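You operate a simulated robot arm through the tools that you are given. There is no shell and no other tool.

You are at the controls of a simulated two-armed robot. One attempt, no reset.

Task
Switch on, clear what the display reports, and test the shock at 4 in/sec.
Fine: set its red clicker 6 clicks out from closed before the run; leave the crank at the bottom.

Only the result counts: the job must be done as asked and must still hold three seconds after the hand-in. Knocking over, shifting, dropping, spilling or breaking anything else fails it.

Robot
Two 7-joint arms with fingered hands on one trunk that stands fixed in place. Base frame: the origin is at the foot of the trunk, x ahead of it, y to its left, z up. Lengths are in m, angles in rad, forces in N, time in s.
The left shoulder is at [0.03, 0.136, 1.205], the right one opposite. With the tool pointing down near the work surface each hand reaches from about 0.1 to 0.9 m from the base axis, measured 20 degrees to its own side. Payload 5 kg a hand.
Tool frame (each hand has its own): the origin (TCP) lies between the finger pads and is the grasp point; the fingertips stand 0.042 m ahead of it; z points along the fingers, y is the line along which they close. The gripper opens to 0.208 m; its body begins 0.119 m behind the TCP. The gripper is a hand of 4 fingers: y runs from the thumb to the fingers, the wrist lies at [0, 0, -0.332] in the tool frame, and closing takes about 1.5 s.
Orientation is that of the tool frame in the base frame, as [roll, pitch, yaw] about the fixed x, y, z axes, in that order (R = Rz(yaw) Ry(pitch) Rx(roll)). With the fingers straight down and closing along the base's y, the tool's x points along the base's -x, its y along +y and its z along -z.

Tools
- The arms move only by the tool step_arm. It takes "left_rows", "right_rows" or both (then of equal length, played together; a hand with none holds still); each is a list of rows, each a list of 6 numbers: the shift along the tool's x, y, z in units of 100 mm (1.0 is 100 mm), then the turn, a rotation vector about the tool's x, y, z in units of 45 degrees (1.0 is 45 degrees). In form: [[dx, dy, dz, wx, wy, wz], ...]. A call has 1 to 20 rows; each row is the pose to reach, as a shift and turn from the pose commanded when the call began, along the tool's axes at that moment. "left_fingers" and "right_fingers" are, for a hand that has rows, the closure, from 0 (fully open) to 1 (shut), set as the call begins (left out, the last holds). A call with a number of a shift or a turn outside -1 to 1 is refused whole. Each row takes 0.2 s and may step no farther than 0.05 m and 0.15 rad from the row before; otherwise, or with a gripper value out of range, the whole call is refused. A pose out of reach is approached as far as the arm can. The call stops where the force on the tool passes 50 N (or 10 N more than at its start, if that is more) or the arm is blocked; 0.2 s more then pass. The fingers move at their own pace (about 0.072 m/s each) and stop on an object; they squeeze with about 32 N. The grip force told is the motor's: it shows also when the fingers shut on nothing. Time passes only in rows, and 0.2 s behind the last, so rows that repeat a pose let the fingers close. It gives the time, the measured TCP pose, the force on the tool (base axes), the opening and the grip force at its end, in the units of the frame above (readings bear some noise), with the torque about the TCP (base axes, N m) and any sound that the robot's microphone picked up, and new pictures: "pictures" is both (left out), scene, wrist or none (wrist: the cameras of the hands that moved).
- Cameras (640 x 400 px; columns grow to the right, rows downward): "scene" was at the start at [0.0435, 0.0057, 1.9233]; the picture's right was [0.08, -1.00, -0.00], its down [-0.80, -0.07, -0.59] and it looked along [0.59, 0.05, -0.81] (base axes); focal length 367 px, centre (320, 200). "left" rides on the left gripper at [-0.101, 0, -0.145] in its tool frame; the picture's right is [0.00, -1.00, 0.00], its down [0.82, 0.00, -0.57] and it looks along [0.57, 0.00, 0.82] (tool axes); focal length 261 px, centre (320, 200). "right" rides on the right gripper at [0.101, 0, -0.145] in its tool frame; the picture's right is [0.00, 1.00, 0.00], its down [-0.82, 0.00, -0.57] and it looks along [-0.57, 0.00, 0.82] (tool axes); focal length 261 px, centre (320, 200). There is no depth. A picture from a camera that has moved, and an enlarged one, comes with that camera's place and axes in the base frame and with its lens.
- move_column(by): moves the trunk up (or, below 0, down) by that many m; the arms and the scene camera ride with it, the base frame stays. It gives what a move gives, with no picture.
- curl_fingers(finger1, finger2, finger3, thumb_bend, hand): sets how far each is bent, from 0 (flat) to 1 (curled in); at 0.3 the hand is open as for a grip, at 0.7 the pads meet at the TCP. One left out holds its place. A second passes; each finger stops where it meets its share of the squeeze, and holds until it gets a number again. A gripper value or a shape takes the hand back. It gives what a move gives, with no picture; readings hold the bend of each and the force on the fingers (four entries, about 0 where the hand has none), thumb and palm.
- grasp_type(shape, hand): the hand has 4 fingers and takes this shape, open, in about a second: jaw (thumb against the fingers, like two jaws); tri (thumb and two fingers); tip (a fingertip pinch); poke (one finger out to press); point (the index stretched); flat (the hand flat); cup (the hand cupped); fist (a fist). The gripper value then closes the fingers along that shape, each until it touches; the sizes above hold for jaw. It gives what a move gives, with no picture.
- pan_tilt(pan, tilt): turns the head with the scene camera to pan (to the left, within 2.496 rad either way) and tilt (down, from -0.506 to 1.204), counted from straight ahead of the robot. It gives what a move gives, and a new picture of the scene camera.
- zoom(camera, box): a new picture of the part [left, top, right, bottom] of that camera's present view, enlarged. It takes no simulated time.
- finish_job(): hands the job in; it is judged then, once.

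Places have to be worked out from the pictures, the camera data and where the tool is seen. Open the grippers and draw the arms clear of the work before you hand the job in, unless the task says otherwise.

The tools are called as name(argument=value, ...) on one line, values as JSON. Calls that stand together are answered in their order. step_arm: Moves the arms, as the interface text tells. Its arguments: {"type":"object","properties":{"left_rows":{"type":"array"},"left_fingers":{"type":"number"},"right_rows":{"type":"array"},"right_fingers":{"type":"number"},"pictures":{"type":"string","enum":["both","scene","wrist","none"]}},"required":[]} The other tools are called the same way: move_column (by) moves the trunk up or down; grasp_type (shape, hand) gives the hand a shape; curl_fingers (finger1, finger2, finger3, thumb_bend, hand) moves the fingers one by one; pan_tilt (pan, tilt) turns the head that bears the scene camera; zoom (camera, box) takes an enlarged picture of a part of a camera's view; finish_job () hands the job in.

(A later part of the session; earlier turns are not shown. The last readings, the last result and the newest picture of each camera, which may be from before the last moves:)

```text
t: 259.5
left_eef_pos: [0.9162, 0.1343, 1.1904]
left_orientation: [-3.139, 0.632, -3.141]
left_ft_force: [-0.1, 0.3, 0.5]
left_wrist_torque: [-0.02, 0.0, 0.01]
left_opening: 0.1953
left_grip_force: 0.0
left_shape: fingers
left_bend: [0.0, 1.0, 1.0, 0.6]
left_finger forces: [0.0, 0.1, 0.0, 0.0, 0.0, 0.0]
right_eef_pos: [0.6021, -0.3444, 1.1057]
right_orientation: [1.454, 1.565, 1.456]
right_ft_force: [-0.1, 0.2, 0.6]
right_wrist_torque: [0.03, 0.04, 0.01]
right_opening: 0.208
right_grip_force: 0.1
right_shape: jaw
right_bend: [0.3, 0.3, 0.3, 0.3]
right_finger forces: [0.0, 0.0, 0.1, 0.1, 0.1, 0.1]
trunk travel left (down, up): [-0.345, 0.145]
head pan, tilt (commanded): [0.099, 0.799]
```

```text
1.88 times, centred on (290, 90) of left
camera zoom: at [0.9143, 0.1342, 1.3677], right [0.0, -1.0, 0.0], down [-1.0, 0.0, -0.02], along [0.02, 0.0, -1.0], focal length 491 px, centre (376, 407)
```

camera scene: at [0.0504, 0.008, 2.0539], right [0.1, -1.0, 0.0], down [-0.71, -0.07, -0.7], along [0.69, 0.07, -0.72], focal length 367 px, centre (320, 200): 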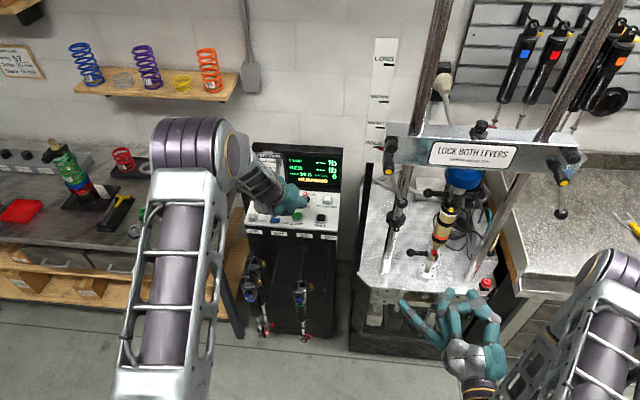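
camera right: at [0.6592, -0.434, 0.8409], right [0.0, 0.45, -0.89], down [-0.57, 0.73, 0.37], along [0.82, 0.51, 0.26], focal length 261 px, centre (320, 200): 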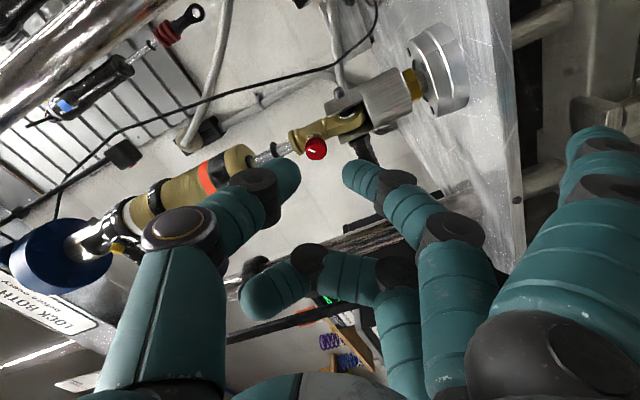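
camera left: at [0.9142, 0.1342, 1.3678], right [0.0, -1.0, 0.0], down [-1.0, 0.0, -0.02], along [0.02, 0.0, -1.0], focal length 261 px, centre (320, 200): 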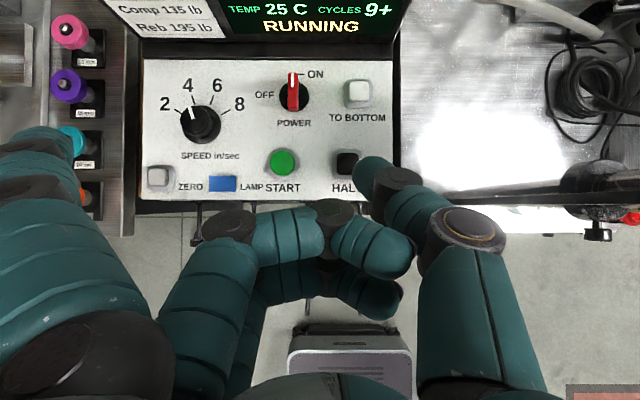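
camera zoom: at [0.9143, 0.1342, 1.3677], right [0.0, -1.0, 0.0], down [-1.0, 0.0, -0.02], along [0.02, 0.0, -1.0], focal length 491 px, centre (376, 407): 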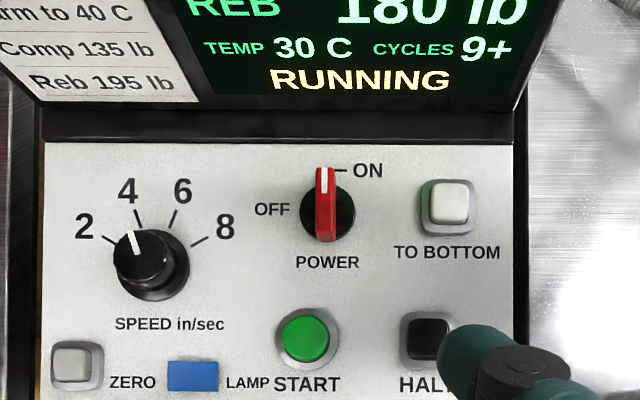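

30 °C and REB 180 at t≈260. Continue.

step_arm(left_rows=[[0, 0, 0, 0, 0, 0], [0, 0, 0, 0, 0, 0], [0, 0, 0, 0, 0, 0], [0, 0, 0, 0, 0, 0], [0, 0, 0, 0, 0, 0], [0, 0, 0, 0, 0, 0], [0, 0, 0, 0, 0, 0], [0, 0, 0, 0, 0, 0], [0, 0, 0, 0, 0, 0], [0, 0, 0, 0, 0, 0], [0, 0, 0, 0, 0, 0], [0, 0, 0, 0, 0, 0], [0, 0, 0, 0, 0, 0], [0, 0, 0, 0, 0, 0], [0, 0, 0, 0, 0, 0], [0, 0, 0, 0, 0, 0], [0, 0, 0, 0, 0, 0], [0, 0, 0, 0, 0, 0], [0, 0, 0, 0, 0, 0], [0, 0, 0, 0, 0, 0]], pictures="none")

step_arm(left_rows=[[0, 0, 0, 0, 0, 0], [0, 0, 0, 0, 0, 0], [0, 0, 0, 0, 0, 0], [0, 0, 0, 0, 0, 0], [0, 0, 0, 0, 0, 0], [0, 0, 0, 0, 0, 0], [0, 0, 0, 0, 0, 0], [0, 0, 0, 0, 0, 0], [0, 0, 0, 0, 0, 0], [0, 0, 0, 0, 0, 0], [0, 0, 0, 0, 0, 0], [0, 0, 0, 0, 0, 0], [0, 0, 0, 0, 0, 0], [0, 0, 0, 0, 0, 0], [0, 0, 0, 0, 0, 0], [0, 0, 0, 0, 0, 0], [0, 0, 0, 0, 0, 0], [0, 0, 0, 0, 0, 0], [0, 0, 0, 0, 0, 0], [0, 0, 0, 0, 0, 0]], pictures="none")

step_arm(left_rows=[[0, 0, 0, 0, 0, 0], [0, 0, 0, 0, 0, 0], [0, 0, 0, 0, 0, 0], [0, 0, 0, 0, 0, 0], [0, 0, 0, 0, 0, 0], [0, 0, 0, 0, 0, 0], [0, 0, 0, 0, 0, 0], [0, 0, 0, 0, 0, 0], [0, 0, 0, 0, 0, 0], [0, 0, 0, 0, 0, 0], [0, 0, 0, 0, 0, 0], [0, 0, 0, 0, 0, 0], [0, 0, 0, 0, 0, 0], [0, 0, 0, 0, 0, 0], [0, 0, 0, 0, 0, 0], [0, 0, 0, 0, 0, 0], [0, 0, 0, 0, 0, 0], [0, 0, 0, 0, 0, 0], [0, 0, 0, 0, 0, 0], [0, 0, 0, 0, 0, 0]], pictures="none")

step_arm(left_rows=[[0, 0, 0, 0, 0, 0], [0, 0, 0, 0, 0, 0], [0, 0, 0, 0, 0, 0], [0, 0, 0, 0, 0, 0], [0, 0, 0, 0, 0, 0], [0, 0, 0, 0, 0, 0], [0, 0, 0, 0, 0, 0], [0, 0, 0, 0, 0, 0], [0, 0, 0, 0, 0, 0], [0, 0, 0, 0, 0, 0], [0, 0, 0, 0, 0, 0], [0, 0, 0, 0, 0, 0], [0, 0, 0, 0, 0, 0], [0, 0, 0, 0, 0, 0], [0, 0, 0, 0, 0, 0], [0, 0, 0, 0, 0, 0], [0, 0, 0, 0, 0, 0], [0, 0, 0, 0, 0, 0], [0, 0, 0, 0, 0, 0], [0, 0, 0, 0, 0, 0]], pictures="none")

zoom(camera="left", box=[120, 0, 460, 180])

```text
t: 263.7
left_eef_pos: [0.9167, 0.1327, 1.1911]
left_orientation: [-3.14, 0.629, -3.14]
left_ft_force: [0.3, -0.5, 0.5]
left_wrist_torque: [0.03, 0.0, 0.01]
left_opening: 0.1951
left_grip_force: 0.0
left_shape: fingers
left_bend: [0.0, 1.0, 1.0, 0.6]
left_finger forces: [0.0, 0.1, 0.0, 0.0, 0.0, 0.0]
right_eef_pos: [0.6024, -0.345, 1.107]
right_orientation: [1.454, 1.566, 1.455]
right_ft_force: [-0.3, 0.9, -0.4]
right_wrist_torque: [-0.01, 0.0, 0.02]
right_opening: 0.2079
right_grip_force: 0.0
right_shape: jaw
right_bend: [0.3, 0.3, 0.3, 0.3]
right_finger forces: [0.1, 0.1, 0.1, 0.1, 0.0, 0.0]
trunk travel left (down, up): [-0.345, 0.145]
head pan, tilt (commanded): [0.099, 0.799]
```

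```text
t: 267.9
left_eef_pos: [0.9172, 0.1331, 1.1906]
left_orientation: [-3.14, 0.63, -3.14]
left_ft_force: [-0.1, 0.1, 0.5]
left_wrist_torque: [0.01, -0.02, 0.0]
left_opening: 0.1952
left_grip_force: 0.1
left_shape: fingers
left_bend: [0.0, 1.0, 1.0, 0.6]
left_finger forces: [0.0, 0.0, 0.1, 0.0, 0.0, 0.0]
right_eef_pos: [0.6023, -0.344, 1.1058]
right_orientation: [1.455, 1.565, 1.457]
right_ft_force: [-0.4, 0.4, -0.1]
right_wrist_torque: [0.03, 0.0, -0.01]
right_opening: 0.2077
right_grip_force: 0.1
right_shape: jaw
right_bend: [0.3, 0.3, 0.3, 0.3]
right_finger forces: [0.0, 0.0, 0.1, 0.1, 0.0, 0.1]
trunk travel left (down, up): [-0.345, 0.145]
head pan, tilt (commanded): [0.099, 0.799]
```

```text
t: 272.1
left_eef_pos: [0.9163, 0.134, 1.1921]
left_orientation: [-3.14, 0.631, -3.139]
left_ft_force: [-0.6, -0.3, -0.7]
left_wrist_torque: [0.03, 0.01, 0.0]
left_opening: 0.1951
left_grip_force: 0.1
left_shape: fingers
left_bend: [0.0, 1.0, 1.0, 0.6]
left_finger forces: [0.0, 0.0, 0.0, 0.1, 0.0, 0.0]
right_eef_pos: [0.6014, -0.3443, 1.1079]
right_orientation: [1.45, 1.565, 1.449]
right_ft_force: [-0.6, -0.5, -0.2]
right_wrist_torque: [-0.03, -0.02, -0.01]
right_opening: 0.2077
right_grip_force: 0.0
right_shape: jaw
right_bend: [0.3, 0.3, 0.3, 0.3]
right_finger forces: [0.0, 0.1, 0.0, 0.1, 0.1, 0.1]
trunk travel left (down, up): [-0.345, 0.145]
head pan, tilt (commanded): [0.099, 0.799]
```

```text
t: 276.3
left_eef_pos: [0.9162, 0.1338, 1.19]
left_orientation: [-3.14, 0.629, -3.141]
left_ft_force: [-0.6, -0.4, 0.4]
left_wrist_torque: [0.03, 0.01, 0.01]
left_opening: 0.1951
left_grip_force: 0.1
left_shape: fingers
left_bend: [0.0, 1.0, 1.0, 0.6]
left_finger forces: [0.1, 0.0, 0.0, 0.1, 0.0, 0.0]
right_eef_pos: [0.6016, -0.3455, 1.1069]
right_orientation: [1.447, 1.565, 1.449]
right_ft_force: [0.1, -0.4, -0.5]
right_wrist_torque: [0.01, 0.02, 0.02]
right_opening: 0.208
right_grip_force: 0.1
right_shape: jaw
right_bend: [0.3, 0.3, 0.3, 0.3]
right_finger forces: [0.1, 0.0, 0.0, 0.0, 0.0, 0.0]
trunk travel left (down, up): [-0.345, 0.145]
head pan, tilt (commanded): [0.099, 0.799]
```

```text
1.88 times, centred on (290, 90) of left
camera zoom: at [0.9143, 0.1342, 1.3677], right [0.0, -1.0, 0.0], down [-1.0, 0.0, -0.02], along [0.02, 0.0, -1.0], focal length 491 px, centre (376, 407)
```

zoom: 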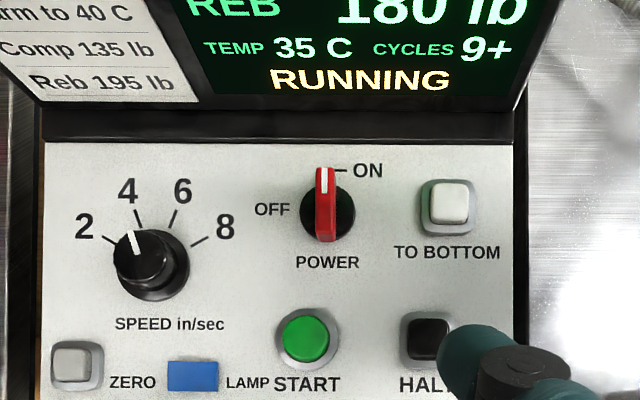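

35 °C at t≈276. Continue until 40 °C.

step_arm(left_rows=[[0, 0, 0, 0, 0, 0], [0, 0, 0, 0, 0, 0], [0, 0, 0, 0, 0, 0], [0, 0, 0, 0, 0, 0], [0, 0, 0, 0, 0, 0], [0, 0, 0, 0, 0, 0], [0, 0, 0, 0, 0, 0], [0, 0, 0, 0, 0, 0], [0, 0, 0, 0, 0, 0], [0, 0, 0, 0, 0, 0], [0, 0, 0, 0, 0, 0], [0, 0, 0, 0, 0, 0], [0, 0, 0, 0, 0, 0], [0, 0, 0, 0, 0, 0], [0, 0, 0, 0, 0, 0], [0, 0, 0, 0, 0, 0], [0, 0, 0, 0, 0, 0], [0, 0, 0, 0, 0, 0], [0, 0, 0, 0, 0, 0], [0, 0, 0, 0, 0, 0]], pictures="none")

step_arm(left_rows=[[0, 0, 0, 0, 0, 0], [0, 0, 0, 0, 0, 0], [0, 0, 0, 0, 0, 0], [0, 0, 0, 0, 0, 0], [0, 0, 0, 0, 0, 0], [0, 0, 0, 0, 0, 0], [0, 0, 0, 0, 0, 0], [0, 0, 0, 0, 0, 0], [0, 0, 0, 0, 0, 0], [0, 0, 0, 0, 0, 0], [0, 0, 0, 0, 0, 0], [0, 0, 0, 0, 0, 0], [0, 0, 0, 0, 0, 0], [0, 0, 0, 0, 0, 0], [0, 0, 0, 0, 0, 0], [0, 0, 0, 0, 0, 0], [0, 0, 0, 0, 0, 0], [0, 0, 0, 0, 0, 0], [0, 0, 0, 0, 0, 0], [0, 0, 0, 0, 0, 0]], pictures="none")

step_arm(left_rows=[[0, 0, 0, 0, 0, 0], [0, 0, 0, 0, 0, 0], [0, 0, 0, 0, 0, 0], [0, 0, 0, 0, 0, 0], [0, 0, 0, 0, 0, 0], [0, 0, 0, 0, 0, 0], [0, 0, 0, 0, 0, 0], [0, 0, 0, 0, 0, 0], [0, 0, 0, 0, 0, 0], [0, 0, 0, 0, 0, 0], [0, 0, 0, 0, 0, 0], [0, 0, 0, 0, 0, 0], [0, 0, 0, 0, 0, 0], [0, 0, 0, 0, 0, 0], [0, 0, 0, 0, 0, 0], [0, 0, 0, 0, 0, 0], [0, 0, 0, 0, 0, 0], [0, 0, 0, 0, 0, 0], [0, 0, 0, 0, 0, 0], [0, 0, 0, 0, 0, 0]], pictures="none")

step_arm(left_rows=[[0, 0, 0, 0, 0, 0], [0, 0, 0, 0, 0, 0], [0, 0, 0, 0, 0, 0], [0, 0, 0, 0, 0, 0], [0, 0, 0, 0, 0, 0], [0, 0, 0, 0, 0, 0], [0, 0, 0, 0, 0, 0], [0, 0, 0, 0, 0, 0], [0, 0, 0, 0, 0, 0], [0, 0, 0, 0, 0, 0], [0, 0, 0, 0, 0, 0], [0, 0, 0, 0, 0, 0], [0, 0, 0, 0, 0, 0], [0, 0, 0, 0, 0, 0], [0, 0, 0, 0, 0, 0], [0, 0, 0, 0, 0, 0], [0, 0, 0, 0, 0, 0], [0, 0, 0, 0, 0, 0], [0, 0, 0, 0, 0, 0], [0, 0, 0, 0, 0, 0]], pictures="none")

zoom(camera="left", box=[120, 0, 460, 180])

```text
t: 280.5
left_eef_pos: [0.9156, 0.1348, 1.1901]
left_orientation: [-3.14, 0.629, -3.14]
left_ft_force: [-0.1, 0.4, 0.6]
left_wrist_torque: [0.01, 0.02, 0.01]
left_opening: 0.195
left_grip_force: 0.0
left_shape: fingers
left_bend: [0.0, 1.0, 1.0, 0.6]
left_finger forces: [0.0, 0.0, 0.0, 0.0, 0.0, 0.0]
right_eef_pos: [0.602, -0.3446, 1.1062]
right_orientation: [1.452, 1.566, 1.452]
right_ft_force: [0.4, -0.1, -0.4]
right_wrist_torque: [-0.03, 0.01, 0.04]
right_opening: 0.2079
right_grip_force: 0.1
right_shape: jaw
right_bend: [0.3, 0.3, 0.3, 0.3]
right_finger forces: [0.0, 0.0, 0.0, 0.1, 0.1, 0.1]
trunk travel left (down, up): [-0.345, 0.145]
head pan, tilt (commanded): [0.099, 0.799]
```

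```text
t: 284.7
left_eef_pos: [0.9163, 0.1339, 1.191]
left_orientation: [-3.14, 0.631, -3.139]
left_ft_force: [-0.7, 0.3, 0.1]
left_wrist_torque: [0.02, 0.0, 0.02]
left_opening: 0.195
left_grip_force: 0.0
left_shape: fingers
left_bend: [0.0, 1.0, 1.0, 0.6]
left_finger forces: [0.0, 0.0, 0.0, 0.1, 0.0, 0.0]
right_eef_pos: [0.6021, -0.3454, 1.1067]
right_orientation: [1.45, 1.567, 1.455]
right_ft_force: [0.3, 0.3, -0.2]
right_wrist_torque: [0.02, 0.03, -0.02]
right_opening: 0.2077
right_grip_force: 0.0
right_shape: jaw
right_bend: [0.3, 0.3, 0.3, 0.3]
right_finger forces: [0.0, 0.0, 0.0, 0.0, 0.0, 0.1]
trunk travel left (down, up): [-0.345, 0.145]
head pan, tilt (commanded): [0.099, 0.799]
```

```text
t: 288.9
left_eef_pos: [0.9166, 0.1342, 1.1909]
left_orientation: [-3.141, 0.63, -3.14]
left_ft_force: [0.2, -0.2, 0.1]
left_wrist_torque: [0.02, -0.02, -0.02]
left_opening: 0.195
left_grip_force: 0.0
left_shape: fingers
left_bend: [0.0, 1.0, 1.0, 0.6]
left_finger forces: [0.0, 0.0, 0.1, 0.0, 0.0, 0.0]
right_eef_pos: [0.6021, -0.344, 1.1071]
right_orientation: [1.455, 1.566, 1.456]
right_ft_force: [-0.1, 0.0, -0.5]
right_wrist_torque: [0.0, -0.01, -0.02]
right_opening: 0.2079
right_grip_force: 0.3
right_shape: jaw
right_bend: [0.3, 0.3, 0.3, 0.3]
right_finger forces: [0.0, 0.1, 0.0, 0.0, 0.1, 0.1]
trunk travel left (down, up): [-0.345, 0.145]
head pan, tilt (commanded): [0.099, 0.799]
```

```text
t: 293.1
left_eef_pos: [0.9163, 0.1342, 1.1903]
left_orientation: [-3.14, 0.631, -3.141]
left_ft_force: [-0.4, 0.1, -0.7]
left_wrist_torque: [-0.03, -0.02, 0.01]
left_opening: 0.195
left_grip_force: 0.1
left_shape: fingers
left_bend: [0.0, 1.0, 1.0, 0.6]
left_finger forces: [0.1, 0.0, 0.0, 0.0, 0.0, 0.0]
right_eef_pos: [0.6014, -0.3452, 1.1058]
right_orientation: [1.453, 1.565, 1.453]
right_ft_force: [0.1, 0.3, -0.9]
right_wrist_torque: [0.01, 0.0, -0.06]
right_opening: 0.2079
right_grip_force: 0.1
right_shape: jaw
right_bend: [0.3, 0.3, 0.3, 0.3]
right_finger forces: [0.0, 0.1, 0.0, 0.0, 0.0, 0.0]
trunk travel left (down, up): [-0.345, 0.145]
head pan, tilt (commanded): [0.099, 0.799]
```

```text
1.88 times, centred on (290, 90) of left
camera zoom: at [0.9143, 0.1342, 1.3677], right [0.0, -1.0, 0.0], down [-1.0, 0.0, -0.02], along [0.02, 0.0, -1.0], focal length 491 px, centre (376, 407)
```

zoom: 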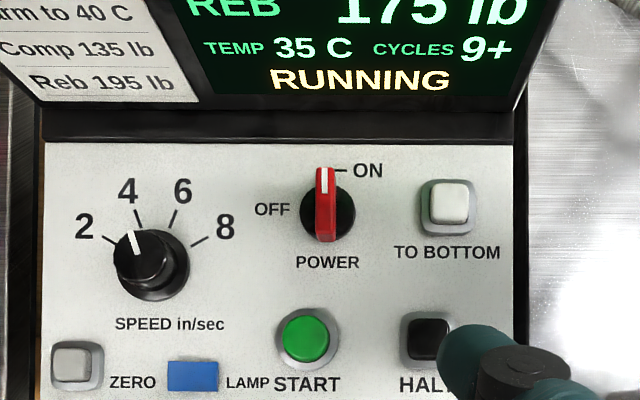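

35 °C, REB 175. A bit longer for 40 °C.

step_arm(left_rows=[[0, 0, 0, 0, 0, 0], [0, 0, 0, 0, 0, 0], [0, 0, 0, 0, 0, 0], [0, 0, 0, 0, 0, 0], [0, 0, 0, 0, 0, 0], [0, 0, 0, 0, 0, 0], [0, 0, 0, 0, 0, 0], [0, 0, 0, 0, 0, 0], [0, 0, 0, 0, 0, 0], [0, 0, 0, 0, 0, 0], [0, 0, 0, 0, 0, 0], [0, 0, 0, 0, 0, 0], [0, 0, 0, 0, 0, 0], [0, 0, 0, 0, 0, 0], [0, 0, 0, 0, 0, 0], [0, 0, 0, 0, 0, 0], [0, 0, 0, 0, 0, 0], [0, 0, 0, 0, 0, 0], [0, 0, 0, 0, 0, 0], [0, 0, 0, 0, 0, 0]], pictures="none")

step_arm(left_rows=[[0, 0, 0, 0, 0, 0], [0, 0, 0, 0, 0, 0], [0, 0, 0, 0, 0, 0], [0, 0, 0, 0, 0, 0], [0, 0, 0, 0, 0, 0], [0, 0, 0, 0, 0, 0], [0, 0, 0, 0, 0, 0], [0, 0, 0, 0, 0, 0], [0, 0, 0, 0, 0, 0], [0, 0, 0, 0, 0, 0], [0, 0, 0, 0, 0, 0], [0, 0, 0, 0, 0, 0], [0, 0, 0, 0, 0, 0], [0, 0, 0, 0, 0, 0], [0, 0, 0, 0, 0, 0], [0, 0, 0, 0, 0, 0], [0, 0, 0, 0, 0, 0], [0, 0, 0, 0, 0, 0], [0, 0, 0, 0, 0, 0], [0, 0, 0, 0, 0, 0]], pictures="none")

step_arm(left_rows=[[0, 0, 0, 0, 0, 0], [0, 0, 0, 0, 0, 0], [0, 0, 0, 0, 0, 0], [0, 0, 0, 0, 0, 0], [0, 0, 0, 0, 0, 0], [0, 0, 0, 0, 0, 0], [0, 0, 0, 0, 0, 0], [0, 0, 0, 0, 0, 0], [0, 0, 0, 0, 0, 0], [0, 0, 0, 0, 0, 0], [0, 0, 0, 0, 0, 0], [0, 0, 0, 0, 0, 0], [0, 0, 0, 0, 0, 0], [0, 0, 0, 0, 0, 0], [0, 0, 0, 0, 0, 0], [0, 0, 0, 0, 0, 0], [0, 0, 0, 0, 0, 0], [0, 0, 0, 0, 0, 0], [0, 0, 0, 0, 0, 0], [0, 0, 0, 0, 0, 0]], pictures="none")

zoom(camera="left", box=[120, 0, 460, 180])

```text
t: 297.3
left_eef_pos: [0.9162, 0.1334, 1.1902]
left_orientation: [-3.14, 0.628, -3.14]
left_ft_force: [-0.8, 0.1, 0.5]
left_wrist_torque: [0.02, -0.01, 0.0]
left_opening: 0.1951
left_grip_force: 0.1
left_shape: fingers
left_bend: [0.0, 1.0, 1.0, 0.6]
left_finger forces: [0.0, 0.0, 0.1, 0.1, 0.0, 0.0]
right_eef_pos: [0.6014, -0.3441, 1.1057]
right_orientation: [1.453, 1.567, 1.451]
right_ft_force: [-0.5, -0.1, -0.3]
right_wrist_torque: [-0.02, -0.01, -0.02]
right_opening: 0.2079
right_grip_force: 0.0
right_shape: jaw
right_bend: [0.3, 0.3, 0.3, 0.3]
right_finger forces: [0.0, 0.0, 0.0, 0.0, 0.0, 0.0]
trunk travel left (down, up): [-0.345, 0.145]
head pan, tilt (commanded): [0.099, 0.799]
```

```text
t: 301.5
left_eef_pos: [0.916, 0.1339, 1.1913]
left_orientation: [-3.139, 0.631, -3.138]
left_ft_force: [-0.1, 0.0, -0.1]
left_wrist_torque: [-0.01, -0.01, -0.05]
left_opening: 0.1952
left_grip_force: 0.1
left_shape: fingers
left_bend: [0.0, 1.0, 1.0, 0.6]
left_finger forces: [0.0, 0.0, 0.0, 0.1, 0.0, 0.0]
right_eef_pos: [0.6027, -0.3448, 1.1062]
right_orientation: [1.454, 1.565, 1.454]
right_ft_force: [-0.4, 0.3, 0.4]
right_wrist_torque: [0.02, -0.01, 0.0]
right_opening: 0.2077
right_grip_force: 0.0
right_shape: jaw
right_bend: [0.3, 0.3, 0.3, 0.3]
right_finger forces: [0.0, 0.0, 0.0, 0.0, 0.0, 0.1]
trunk travel left (down, up): [-0.345, 0.145]
head pan, tilt (commanded): [0.099, 0.799]
```

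```text
t: 305.7
left_eef_pos: [0.9172, 0.135, 1.1903]
left_orientation: [-3.14, 0.63, 3.142]
left_ft_force: [0.1, -0.2, -0.3]
left_wrist_torque: [0.01, 0.04, 0.01]
left_opening: 0.1951
left_grip_force: 0.0
left_shape: fingers
left_bend: [0.0, 1.0, 1.0, 0.6]
left_finger forces: [0.1, 0.1, 0.1, 0.0, 0.0, 0.1]
right_eef_pos: [0.602, -0.3446, 1.107]
right_orientation: [1.457, 1.566, 1.459]
right_ft_force: [0.5, 0.1, -0.1]
right_wrist_torque: [-0.06, 0.0, 0.02]
right_opening: 0.2082
right_grip_force: 0.0
right_shape: jaw
right_bend: [0.3, 0.3, 0.3, 0.3]
right_finger forces: [0.1, 0.0, 0.0, 0.0, 0.0, 0.0]
trunk travel left (down, up): [-0.345, 0.145]
head pan, tilt (commanded): [0.099, 0.799]
```

```text
1.88 times, centred on (290, 90) of left
camera zoom: at [0.9143, 0.1342, 1.3677], right [0.0, -1.0, 0.0], down [-1.0, 0.0, -0.02], along [0.02, 0.0, -1.0], focal length 491 px, centre (376, 407)
```

zoom: 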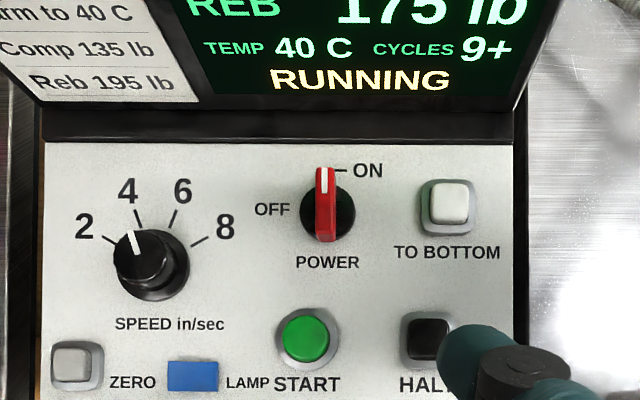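

40 °C on the display. I'll give it another ~10 s so it is truly at 40 °C, then check COMP too.

step_arm(left_rows=[[0, 0, 0, 0, 0, 0], [0, 0, 0, 0, 0, 0], [0, 0, 0, 0, 0, 0], [0, 0, 0, 0, 0, 0], [0, 0, 0, 0, 0, 0], [0, 0, 0, 0, 0, 0], [0, 0, 0, 0, 0, 0], [0, 0, 0, 0, 0, 0], [0, 0, 0, 0, 0, 0], [0, 0, 0, 0, 0, 0], [0, 0, 0, 0, 0, 0], [0, 0, 0, 0, 0, 0], [0, 0, 0, 0, 0, 0], [0, 0, 0, 0, 0, 0], [0, 0, 0, 0, 0, 0], [0, 0, 0, 0, 0, 0], [0, 0, 0, 0, 0, 0], [0, 0, 0, 0, 0, 0], [0, 0, 0, 0, 0, 0], [0, 0, 0, 0, 0, 0]], pictures="none")

step_arm(left_rows=[[0, 0, 0, 0, 0, 0], [0, 0, 0, 0, 0, 0], [0, 0, 0, 0, 0, 0], [0, 0, 0, 0, 0, 0], [0, 0, 0, 0, 0, 0], [0, 0, 0, 0, 0, 0], [0, 0, 0, 0, 0, 0], [0, 0, 0, 0, 0, 0], [0, 0, 0, 0, 0, 0], [0, 0, 0, 0, 0, 0], [0, 0, 0, 0, 0, 0], [0, 0, 0, 0, 0, 0], [0, 0, 0, 0, 0, 0], [0, 0, 0, 0, 0, 0], [0, 0, 0, 0, 0, 0], [0, 0, 0, 0, 0, 0], [0, 0, 0, 0, 0, 0], [0, 0, 0, 0, 0, 0], [0, 0, 0, 0, 0, 0], [0, 0, 0, 0, 0, 0]], pictures="none")

zoom(camera="scene", box=[240, 140, 350, 240])

zoom(camera="left", box=[120, 0, 460, 180])

```text
t: 309.9
left_eef_pos: [0.9156, 0.1343, 1.1898]
left_orientation: [-3.138, 0.63, -3.14]
left_ft_force: [-0.1, -0.2, 0.4]
left_wrist_torque: [0.03, 0.01, 0.01]
left_opening: 0.195
left_grip_force: 0.0
left_shape: fingers
left_bend: [0.0, 1.0, 1.0, 0.6]
left_finger forces: [0.0, 0.1, 0.1, 0.1, 0.0, 0.0]
right_eef_pos: [0.6019, -0.3452, 1.1057]
right_orientation: [1.458, 1.564, 1.46]
right_ft_force: [-0.2, 0.1, -0.1]
right_wrist_torque: [-0.07, 0.02, -0.01]
right_opening: 0.2077
right_grip_force: 0.0
right_shape: jaw
right_bend: [0.3, 0.3, 0.3, 0.3]
right_finger forces: [0.0, 0.0, 0.1, 0.0, 0.0, 0.0]
trunk travel left (down, up): [-0.345, 0.145]
head pan, tilt (commanded): [0.099, 0.799]
```

```text
t: 314.1
left_eef_pos: [0.9165, 0.1331, 1.1899]
left_orientation: [-3.14, 0.63, -3.139]
left_ft_force: [-0.1, -0.2, 0.3]
left_wrist_torque: [-0.01, -0.04, -0.01]
left_opening: 0.195
left_grip_force: 0.1
left_shape: fingers
left_bend: [0.0, 1.0, 1.0, 0.6]
left_finger forces: [0.1, 0.1, 0.1, 0.0, 0.0, 0.1]
right_eef_pos: [0.602, -0.344, 1.1068]
right_orientation: [1.455, 1.565, 1.456]
right_ft_force: [0.1, -0.1, -0.5]
right_wrist_torque: [0.03, 0.0, -0.01]
right_opening: 0.2081
right_grip_force: 0.0
right_shape: jaw
right_bend: [0.3, 0.3, 0.3, 0.3]
right_finger forces: [0.0, 0.0, 0.0, 0.0, 0.0, 0.0]
trunk travel left (down, up): [-0.345, 0.145]
head pan, tilt (commanded): [0.099, 0.799]
```

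```text
4.00 times, centred on (295, 190) of scene
camera zoom: at [0.0506, 0.0077, 2.0539], right [0.1, -1.0, 0.0], down [-0.71, -0.07, -0.7], along [0.69, 0.07, -0.72], focal length 1468 px, centre (420, 240)
```

zoom: 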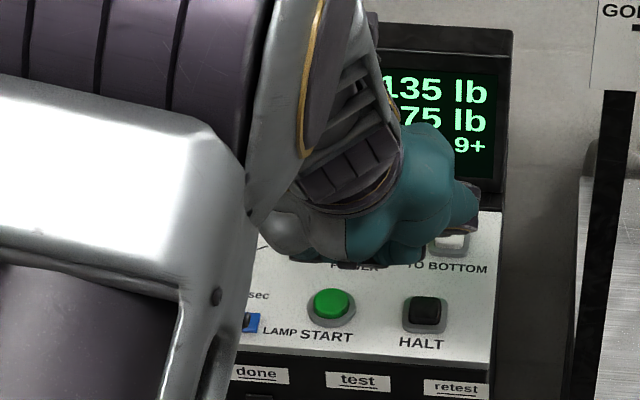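

```text
1.88 times, centred on (290, 90) of left
camera zoom: at [0.9143, 0.1342, 1.3677], right [0.0, -1.0, 0.0], down [-1.0, 0.0, -0.02], along [0.02, 0.0, -1.0], focal length 491 px, centre (376, 407)
```

zoom: 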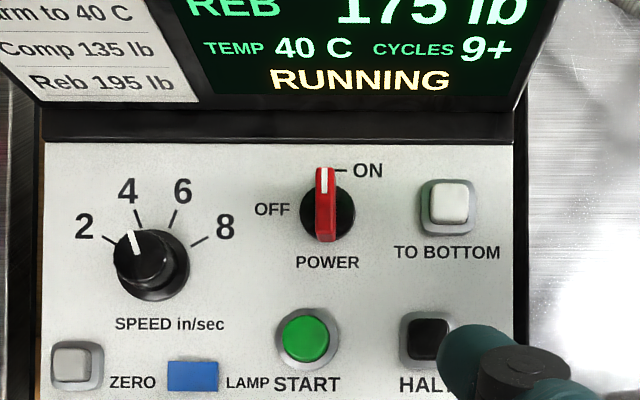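

COMP 135 lb at 40 °C (matches the card), REB 175 with this clicker setting. The test is done; now press HALT: descend over it first.

step_arm(left_rows=[[0.123, 0, 0.315, 0, 0, 0], [0.246, 0.005, 0.63, 0, 0, 0], [0.369, 0.01, 0.945, 0, 0, 0]], pictures="wrist")

zoom(camera="left", box=[270, 80, 470, 210])

```text
t: 314.9
left_eef_pos: [0.9433, 0.1357, 1.0938]
left_orientation: [-3.14, 0.628, -3.14]
left_ft_force: [1.0, 0.6, 0.3]
left_wrist_torque: [-0.01, 0.17, -0.02]
left_opening: 0.1951
left_grip_force: 0.0
left_shape: fingers
left_bend: [0.0, 1.0, 1.0, 0.6]
left_finger forces: [0.0, 0.1, 0.0, 0.0, 0.0, 0.0]
right_eef_pos: [0.6028, -0.3453, 1.1058]
right_orientation: [1.643, 1.566, 1.646]
right_ft_force: [-0.1, 0.1, -1.2]
right_wrist_torque: [-0.04, 0.01, -0.02]
right_opening: 0.208
right_grip_force: 0.0
right_shape: jaw
right_bend: [0.3, 0.3, 0.3, 0.3]
right_finger forces: [0.0, 0.0, 0.0, 0.0, 0.0, 0.0]
trunk travel left (down, up): [-0.345, 0.145]
head pan, tilt (commanded): [0.099, 0.799]
camera left: at [0.9408, 0.136, 1.2699], right [0.0, -1.0, 0.0], down [-1.0, 0.0, -0.02], along [0.02, 0.0, -1.0], focal length 261 px, centre (320, 200)
```

left: 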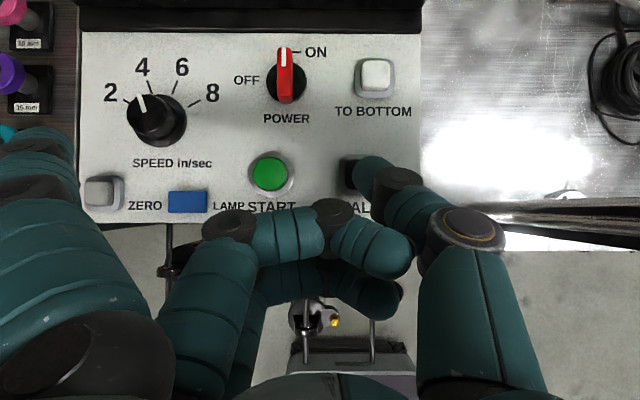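

```text
3.08 times, centred on (370, 145) of left
camera zoom: at [0.9408, 0.136, 1.2699], right [0.0, -1.0, 0.0], down [-1.0, 0.0, -0.02], along [0.02, 0.0, -1.0], focal length 802 px, centre (166, 369)
```

zoom: 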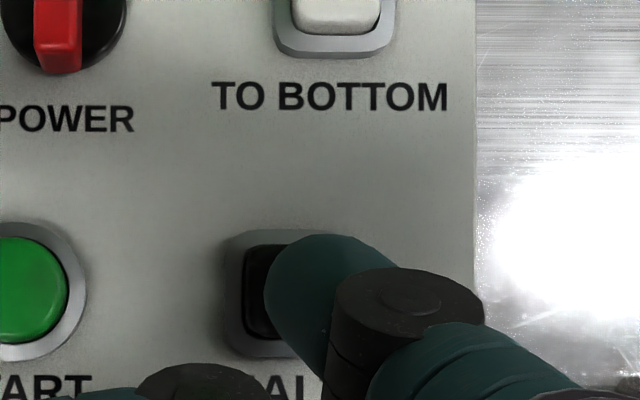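

Aligned over HALT. Press down in one call to about the depth that worked for START.

step_arm(left_rows=[[0.089, 0, 0.121, 0, 0, 0], [0.177, 0, 0.242, 0, 0, 0], [0.201, 0, 0.274, 0, 0, 0], [0.225, 0, 0.307, 0, 0, 0]], pictures="none")

zoom(camera="scene", box=[240, 140, 350, 240])

```text
t: 315.9
left_eef_pos: [0.9434, 0.1362, 1.0557]
left_orientation: [-3.139, 0.629, -3.138]
left_ft_force: [0.2, 0.2, 2.7]
left_wrist_torque: [-0.17, -0.1, -0.06]
left_opening: 0.195
left_grip_force: 1.6
left_shape: fingers
left_bend: [0.0, 1.0, 1.0, 0.6]
left_finger forces: [0.1, 0.0, 0.0, 0.0, 3.3, 0.1]
right_eef_pos: [0.602, -0.3449, 1.1054]
right_orientation: [1.441, 1.566, 1.44]
right_ft_force: [0.6, -0.3, 0.6]
right_wrist_torque: [0.0, -0.02, -0.01]
right_opening: 0.2077
right_grip_force: 0.1
right_shape: jaw
right_bend: [0.3, 0.3, 0.3, 0.3]
right_finger forces: [0.1, 0.0, 0.0, 0.0, 0.1, 0.1]
trunk travel left (down, up): [-0.345, 0.145]
head pan, tilt (commanded): [0.099, 0.799]
heard: click
```

```text
4.00 times, centred on (295, 190) of scene
camera zoom: at [0.0505, 0.0079, 2.0539], right [0.1, -0.99, 0.0], down [-0.71, -0.07, -0.7], along [0.69, 0.07, -0.72], focal length 1468 px, centre (420, 240)
```

zoom: 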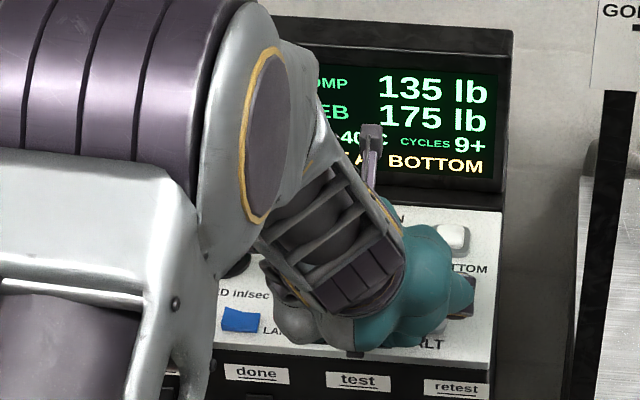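

A click was heard and the display text changed ("…A? BOTTOM"). Lift the thumb and read it.

step_arm(left_rows=[[-0.1, 0, -0.14, 0, 0, 0], [-0.3, 0, -0.4, 0, 0, 0], [-0.5, 0, -0.7, 0, 0, 0], [-0.6, 0, -0.95, 0, 0, 0]], pictures="both")

zoom(camera="left", box=[120, 0, 460, 180])

zoom(camera="scene", box=[350, 100, 520, 320])

```text
t: 316.9
left_eef_pos: [0.9346, 0.1359, 1.1689]
left_orientation: [-3.138, 0.63, -3.139]
left_ft_force: [-0.4, 0.3, 0.8]
left_wrist_torque: [0.0, -0.11, 0.02]
left_opening: 0.1949
left_grip_force: 0.1
left_shape: fingers
left_bend: [0.0, 1.0, 1.0, 0.6]
left_finger forces: [0.0, 0.1, 0.0, 0.1, 0.0, 0.1]
right_eef_pos: [0.601, -0.3446, 1.1064]
right_orientation: [1.359, 1.567, 1.36]
right_ft_force: [-0.5, -0.2, 0.0]
right_wrist_torque: [0.0, -0.03, 0.03]
right_opening: 0.2079
right_grip_force: 0.0
right_shape: jaw
right_bend: [0.3, 0.3, 0.3, 0.3]
right_finger forces: [0.0, 0.1, 0.1, 0.0, 0.0, 0.0]
trunk travel left (down, up): [-0.345, 0.145]
head pan, tilt (commanded): [0.099, 0.799]
camera scene: at [0.0494, 0.0074, 2.054], right [0.1, -1.0, 0.0], down [-0.71, -0.07, -0.7], along [0.69, 0.07, -0.72], focal length 367 px, centre (320, 200)
camera left: at [0.933, 0.1359, 1.3454], right [0.0, -1.0, 0.01], down [-1.0, 0.0, -0.02], along [0.02, 0.0, -1.0], focal length 261 px, centre (320, 200)
```

scene: 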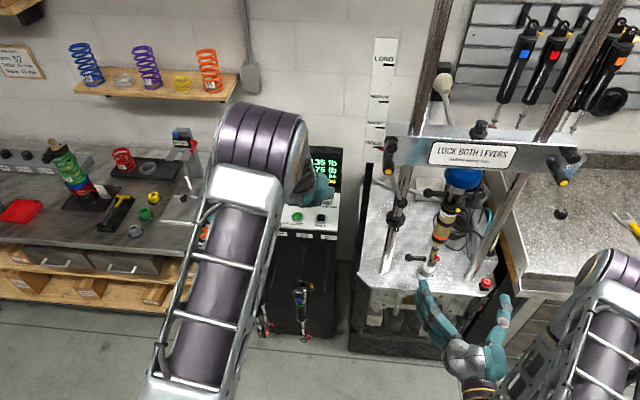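
left: 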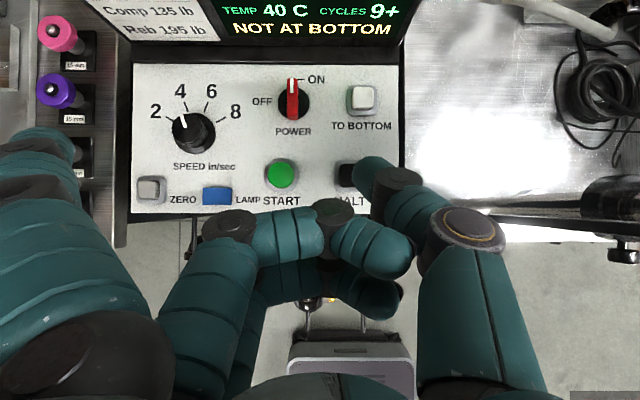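

```text
1.88 times, centred on (290, 90) of left
camera zoom: at [0.933, 0.1359, 1.3454], right [0.0, -1.0, 0.01], down [-1.0, 0.0, -0.02], along [0.02, 0.0, -1.0], focal length 491 px, centre (376, 407)
```

zoom: 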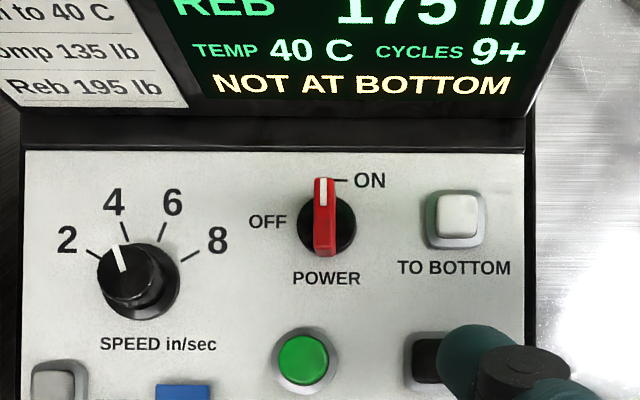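

```text
1.82 times, centred on (435, 210) of scene
camera zoom: at [0.0494, 0.0074, 2.054], right [0.1, -1.0, 0.0], down [-0.71, -0.07, -0.7], along [0.69, 0.07, -0.72], focal length 667 px, centre (111, 182)
```

zoom: 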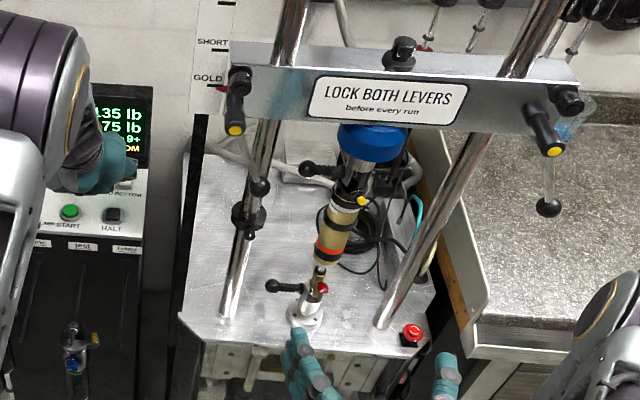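

The display says "NOT AT BOTTOM" — halted. Now TO BOTTOM at ≈(1.068, 0.083). Move the thumb over it in two stages.

step_arm(left_rows=[[-0.13, -0.04, 0.22, 0, 0, 0], [-0.26, -0.09, 0.44, 0, 0, 0], [-0.388, -0.129, 0.656, 0, 0, 0]], pictures="none")

step_arm(left_rows=[[-0.015, 0, 0.29, 0, 0, 0], [-0.03, 0, 0.58, 0, 0, 0]], pictures="wrist")

zoom(camera="left", box=[270, 80, 470, 210])

```text
t: 317.7
left_eef_pos: [1.0079, 0.1212, 1.1366]
left_orientation: [-3.14, 0.627, -3.14]
left_ft_force: [0.7, -0.1, -0.3]
left_wrist_torque: [0.01, 0.05, 0.0]
left_opening: 0.195
left_grip_force: 0.0
left_shape: fingers
left_bend: [0.0, 1.0, 1.0, 0.6]
left_finger forces: [0.1, 0.0, 0.0, 0.0, 0.0, 0.0]
right_eef_pos: [0.6037, -0.3448, 1.1051]
right_orientation: [1.628, 1.565, 1.629]
right_ft_force: [0.1, -0.7, -0.7]
right_wrist_torque: [0.0, -0.03, -0.01]
right_opening: 0.2077
right_grip_force: 0.1
right_shape: jaw
right_bend: [0.3, 0.3, 0.3, 0.3]
right_finger forces: [0.0, 0.0, 0.0, 0.0, 0.0, 0.1]
trunk travel left (down, up): [-0.345, 0.145]
head pan, tilt (commanded): [0.099, 0.799]
```

```text
t: 318.3
left_eef_pos: [1.0435, 0.1234, 1.0932]
left_orientation: [-3.136, 0.629, -3.138]
left_ft_force: [0.5, 0.5, 0.2]
left_wrist_torque: [0.0, 0.08, -0.02]
left_opening: 0.195
left_grip_force: 0.0
left_shape: fingers
left_bend: [0.0, 1.0, 1.0, 0.6]
left_finger forces: [0.1, 0.0, 0.1, 0.0, 0.1, 0.0]
right_eef_pos: [0.6025, -0.3448, 1.1064]
right_orientation: [1.525, 1.565, 1.528]
right_ft_force: [-0.2, -0.4, -0.1]
right_wrist_torque: [-0.01, 0.01, 0.0]
right_opening: 0.2078
right_grip_force: 0.0
right_shape: jaw
right_bend: [0.3, 0.3, 0.3, 0.3]
right_finger forces: [0.0, 0.0, 0.0, 0.0, 0.0, 0.0]
trunk travel left (down, up): [-0.345, 0.145]
head pan, tilt (commanded): [0.099, 0.799]
camera left: at [1.0411, 0.1235, 1.2684], right [0.0, -1.0, 0.01], down [-1.0, 0.0, -0.02], along [0.02, -0.01, -1.0], focal length 261 px, centre (320, 200)
```

left: 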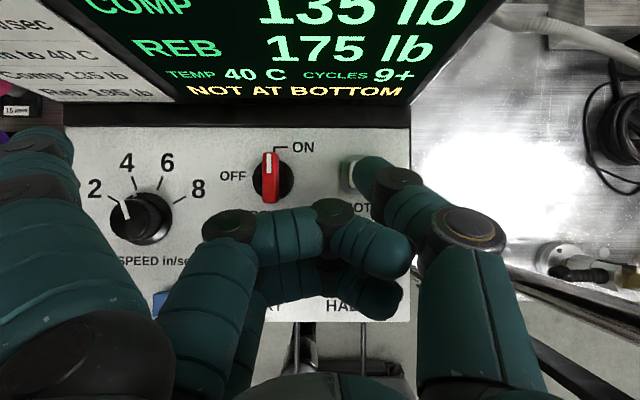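

```text
3.08 times, centred on (370, 145) of left
camera zoom: at [1.0411, 0.1235, 1.2684], right [0.0, -1.0, 0.01], down [-1.0, 0.0, -0.02], along [0.02, -0.01, -1.0], focal length 802 px, centre (166, 369)
```

zoom: 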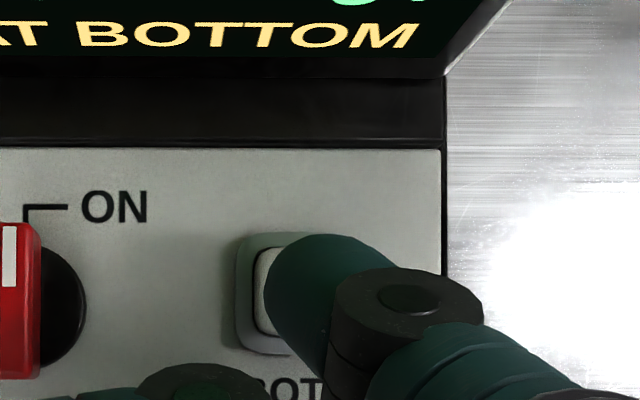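

Aligned with TO BOTTOM (shift 3 mm right). Press it down.

step_arm(left_rows=[[0.089, -0.02, 0.121, 0, 0, 0], [0.177, -0.035, 0.242, 0, 0, 0], [0.201, -0.035, 0.274, 0, 0, 0], [0.225, -0.035, 0.307, 0, 0, 0]], pictures="wrist")

zoom(camera="left", box=[60, 0, 480, 240])

```text
t: 319.3
left_eef_pos: [1.041, 0.1194, 1.0561]
left_orientation: [-3.139, 0.631, -3.14]
left_ft_force: [0.7, 0.0, 5.6]
left_wrist_torque: [-0.29, -0.17, 0.07]
left_opening: 0.195
left_grip_force: 2.7
left_shape: fingers
left_bend: [0.0, 1.0, 1.0, 0.6]
left_finger forces: [0.0, 0.0, 0.1, 0.0, 4.9, 0.1]
right_eef_pos: [0.6009, -0.345, 1.1074]
right_orientation: [1.366, 1.566, 1.368]
right_ft_force: [0.0, 0.5, 0.5]
right_wrist_torque: [-0.01, 0.03, 0.02]
right_opening: 0.2079
right_grip_force: 0.1
right_shape: jaw
right_bend: [0.3, 0.3, 0.3, 0.3]
right_finger forces: [0.0, 0.0, 0.0, 0.0, 0.1, 0.0]
trunk travel left (down, up): [-0.345, 0.145]
head pan, tilt (commanded): [0.099, 0.799]
heard: click
camera left: at [1.0398, 0.1192, 1.2331], right [0.0, -1.0, 0.01], down [-1.0, 0.0, -0.02], along [0.02, -0.01, -1.0], focal length 261 px, centre (320, 200)
```

left: 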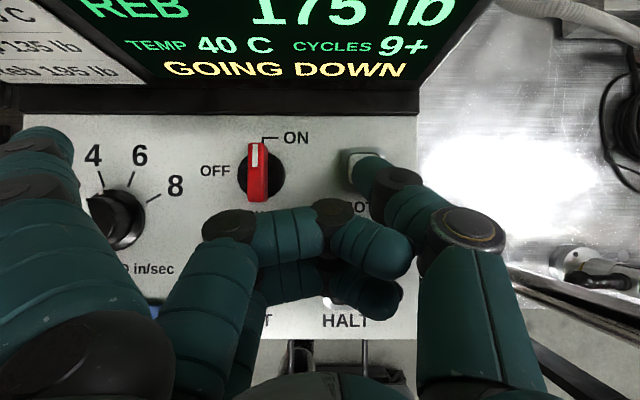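

```text
1.52 times, centred on (270, 120) of left
camera zoom: at [1.0398, 0.1192, 1.2331], right [0.0, -1.0, 0.01], down [-1.0, 0.0, -0.02], along [0.02, -0.01, -1.0], focal length 397 px, centre (396, 322)
```

zoom: 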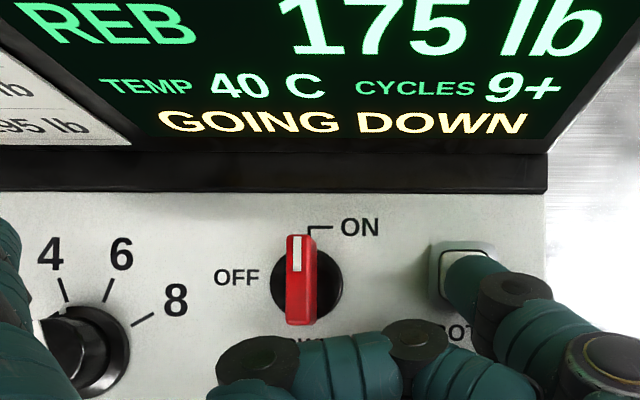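

"GOING DOWN". Lift off and check that it completes.

step_arm(left_rows=[[-0.1, 0, -0.14, 0, 0, 0], [-0.25, 0, -0.33, 0, 0, 0], [-0.35, 0, -0.5, 0, 0, 0], [-0.35, 0, -0.5, 0, 0, 0], [-0.35, 0, -0.5, 0, 0, 0], [-0.35, 0, -0.5, 0, 0, 0], [-0.35, 0, -0.5, 0, 0, 0], [-0.35, 0, -0.5, 0, 0, 0]], pictures="wrist")

zoom(camera="left", box=[60, 0, 480, 240])

zoom(camera="scene", box=[350, 100, 520, 320])

```text
t: 321.1
left_eef_pos: [1.041, 0.1187, 1.1146]
left_orientation: [-3.139, 0.631, -3.139]
left_ft_force: [0.0, 0.5, -0.4]
left_wrist_torque: [0.03, -0.02, -0.01]
left_opening: 0.1947
left_grip_force: 0.0
left_shape: fingers
left_bend: [0.0, 1.0, 1.0, 0.6]
left_finger forces: [0.0, 0.0, 0.0, 0.0, 0.0, 0.1]
right_eef_pos: [0.6027, -0.3443, 1.1062]
right_orientation: [1.447, 1.566, 1.449]
right_ft_force: [-0.5, -0.3, -0.3]
right_wrist_torque: [-0.02, -0.02, 0.01]
right_opening: 0.2079
right_grip_force: 0.0
right_shape: jaw
right_bend: [0.3, 0.3, 0.3, 0.3]
right_finger forces: [0.1, 0.1, 0.0, 0.0, 0.1, 0.0]
trunk travel left (down, up): [-0.345, 0.145]
head pan, tilt (commanded): [0.099, 0.799]
camera left: at [1.0394, 0.1189, 1.2922], right [0.0, -1.0, 0.0], down [-1.0, 0.0, -0.02], along [0.02, 0.0, -1.0], focal length 261 px, centre (320, 200)
```

left: 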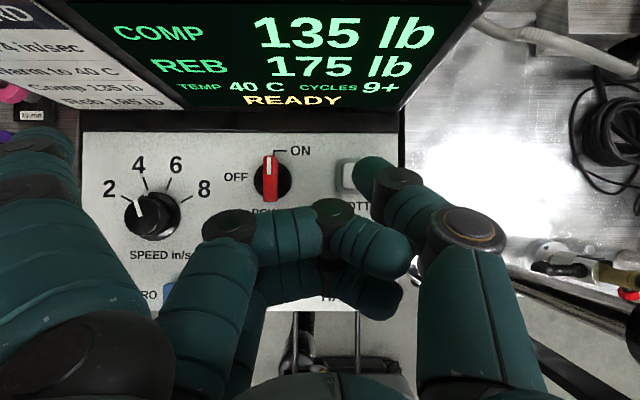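

```text
1.52 times, centred on (270, 120) of left
camera zoom: at [1.0394, 0.1189, 1.2922], right [0.0, -1.0, 0.0], down [-1.0, 0.0, -0.02], along [0.02, 0.0, -1.0], focal length 397 px, centre (396, 322)
```

zoom: 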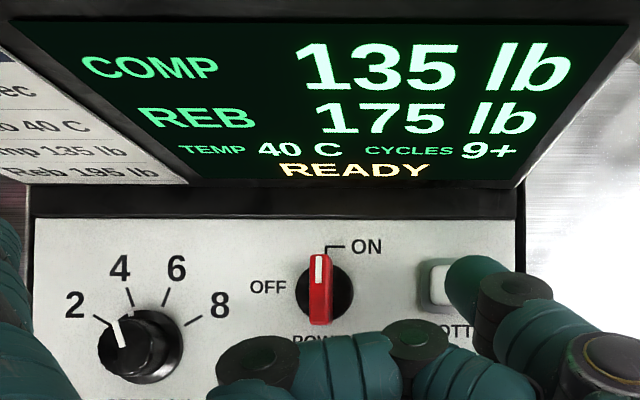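

```text
1.82 times, centred on (435, 210) of scene
camera zoom: at [0.0505, 0.0077, 2.0539], right [0.1, -1.0, 0.0], down [-0.71, -0.07, -0.7], along [0.69, 0.07, -0.72], focal length 667 px, centre (111, 182)
```

zoom: 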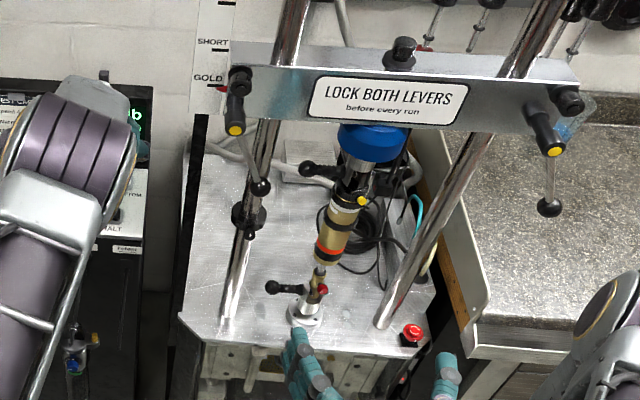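

The run is complete: READY, crank at bottom, COMP 135 / REB 175 at 40 °C. Before withdrawing, let me double-check the wall chart about the clicks, to be sure of my reading of the clicker.

pan_tilt(pan=-0.6, tilt=0.45)

```text
t: 322.2
left_eef_pos: [1.0423, 0.1184, 1.115]
left_orientation: [-3.14, 0.63, -3.14]
left_ft_force: [0.5, -0.2, 0.3]
left_wrist_torque: [0.01, 0.03, 0.02]
left_opening: 0.1944
left_grip_force: 0.0
left_shape: fingers
left_bend: [0.0, 1.0, 1.0, 0.6]
left_finger forces: [0.1, 0.0, 0.0, 0.0, 0.0, 0.0]
right_eef_pos: [0.6017, -0.3432, 1.1061]
right_orientation: [1.469, 1.566, 1.471]
right_ft_force: [-0.3, -0.1, -0.5]
right_wrist_torque: [-0.01, 0.03, 0.0]
right_opening: 0.2078
right_grip_force: 0.1
right_shape: jaw
right_bend: [0.3, 0.3, 0.3, 0.3]
right_finger forces: [0.0, 0.1, 0.0, 0.0, 0.0, 0.1]
trunk travel left (down, up): [-0.345, 0.145]
head pan, tilt (commanded): [-0.6, 0.45]
camera scene: at [0.0464, -0.0523, 2.0843], right [-0.56, -0.83, 0.0], down [-0.36, 0.25, -0.9], along [0.74, -0.51, -0.44], focal length 367 px, centre (320, 200)
```

scene: 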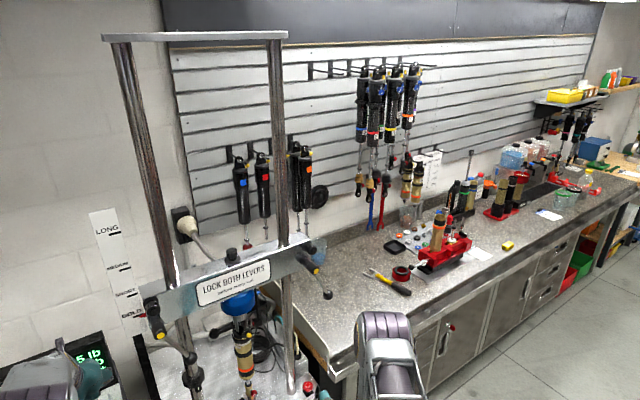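

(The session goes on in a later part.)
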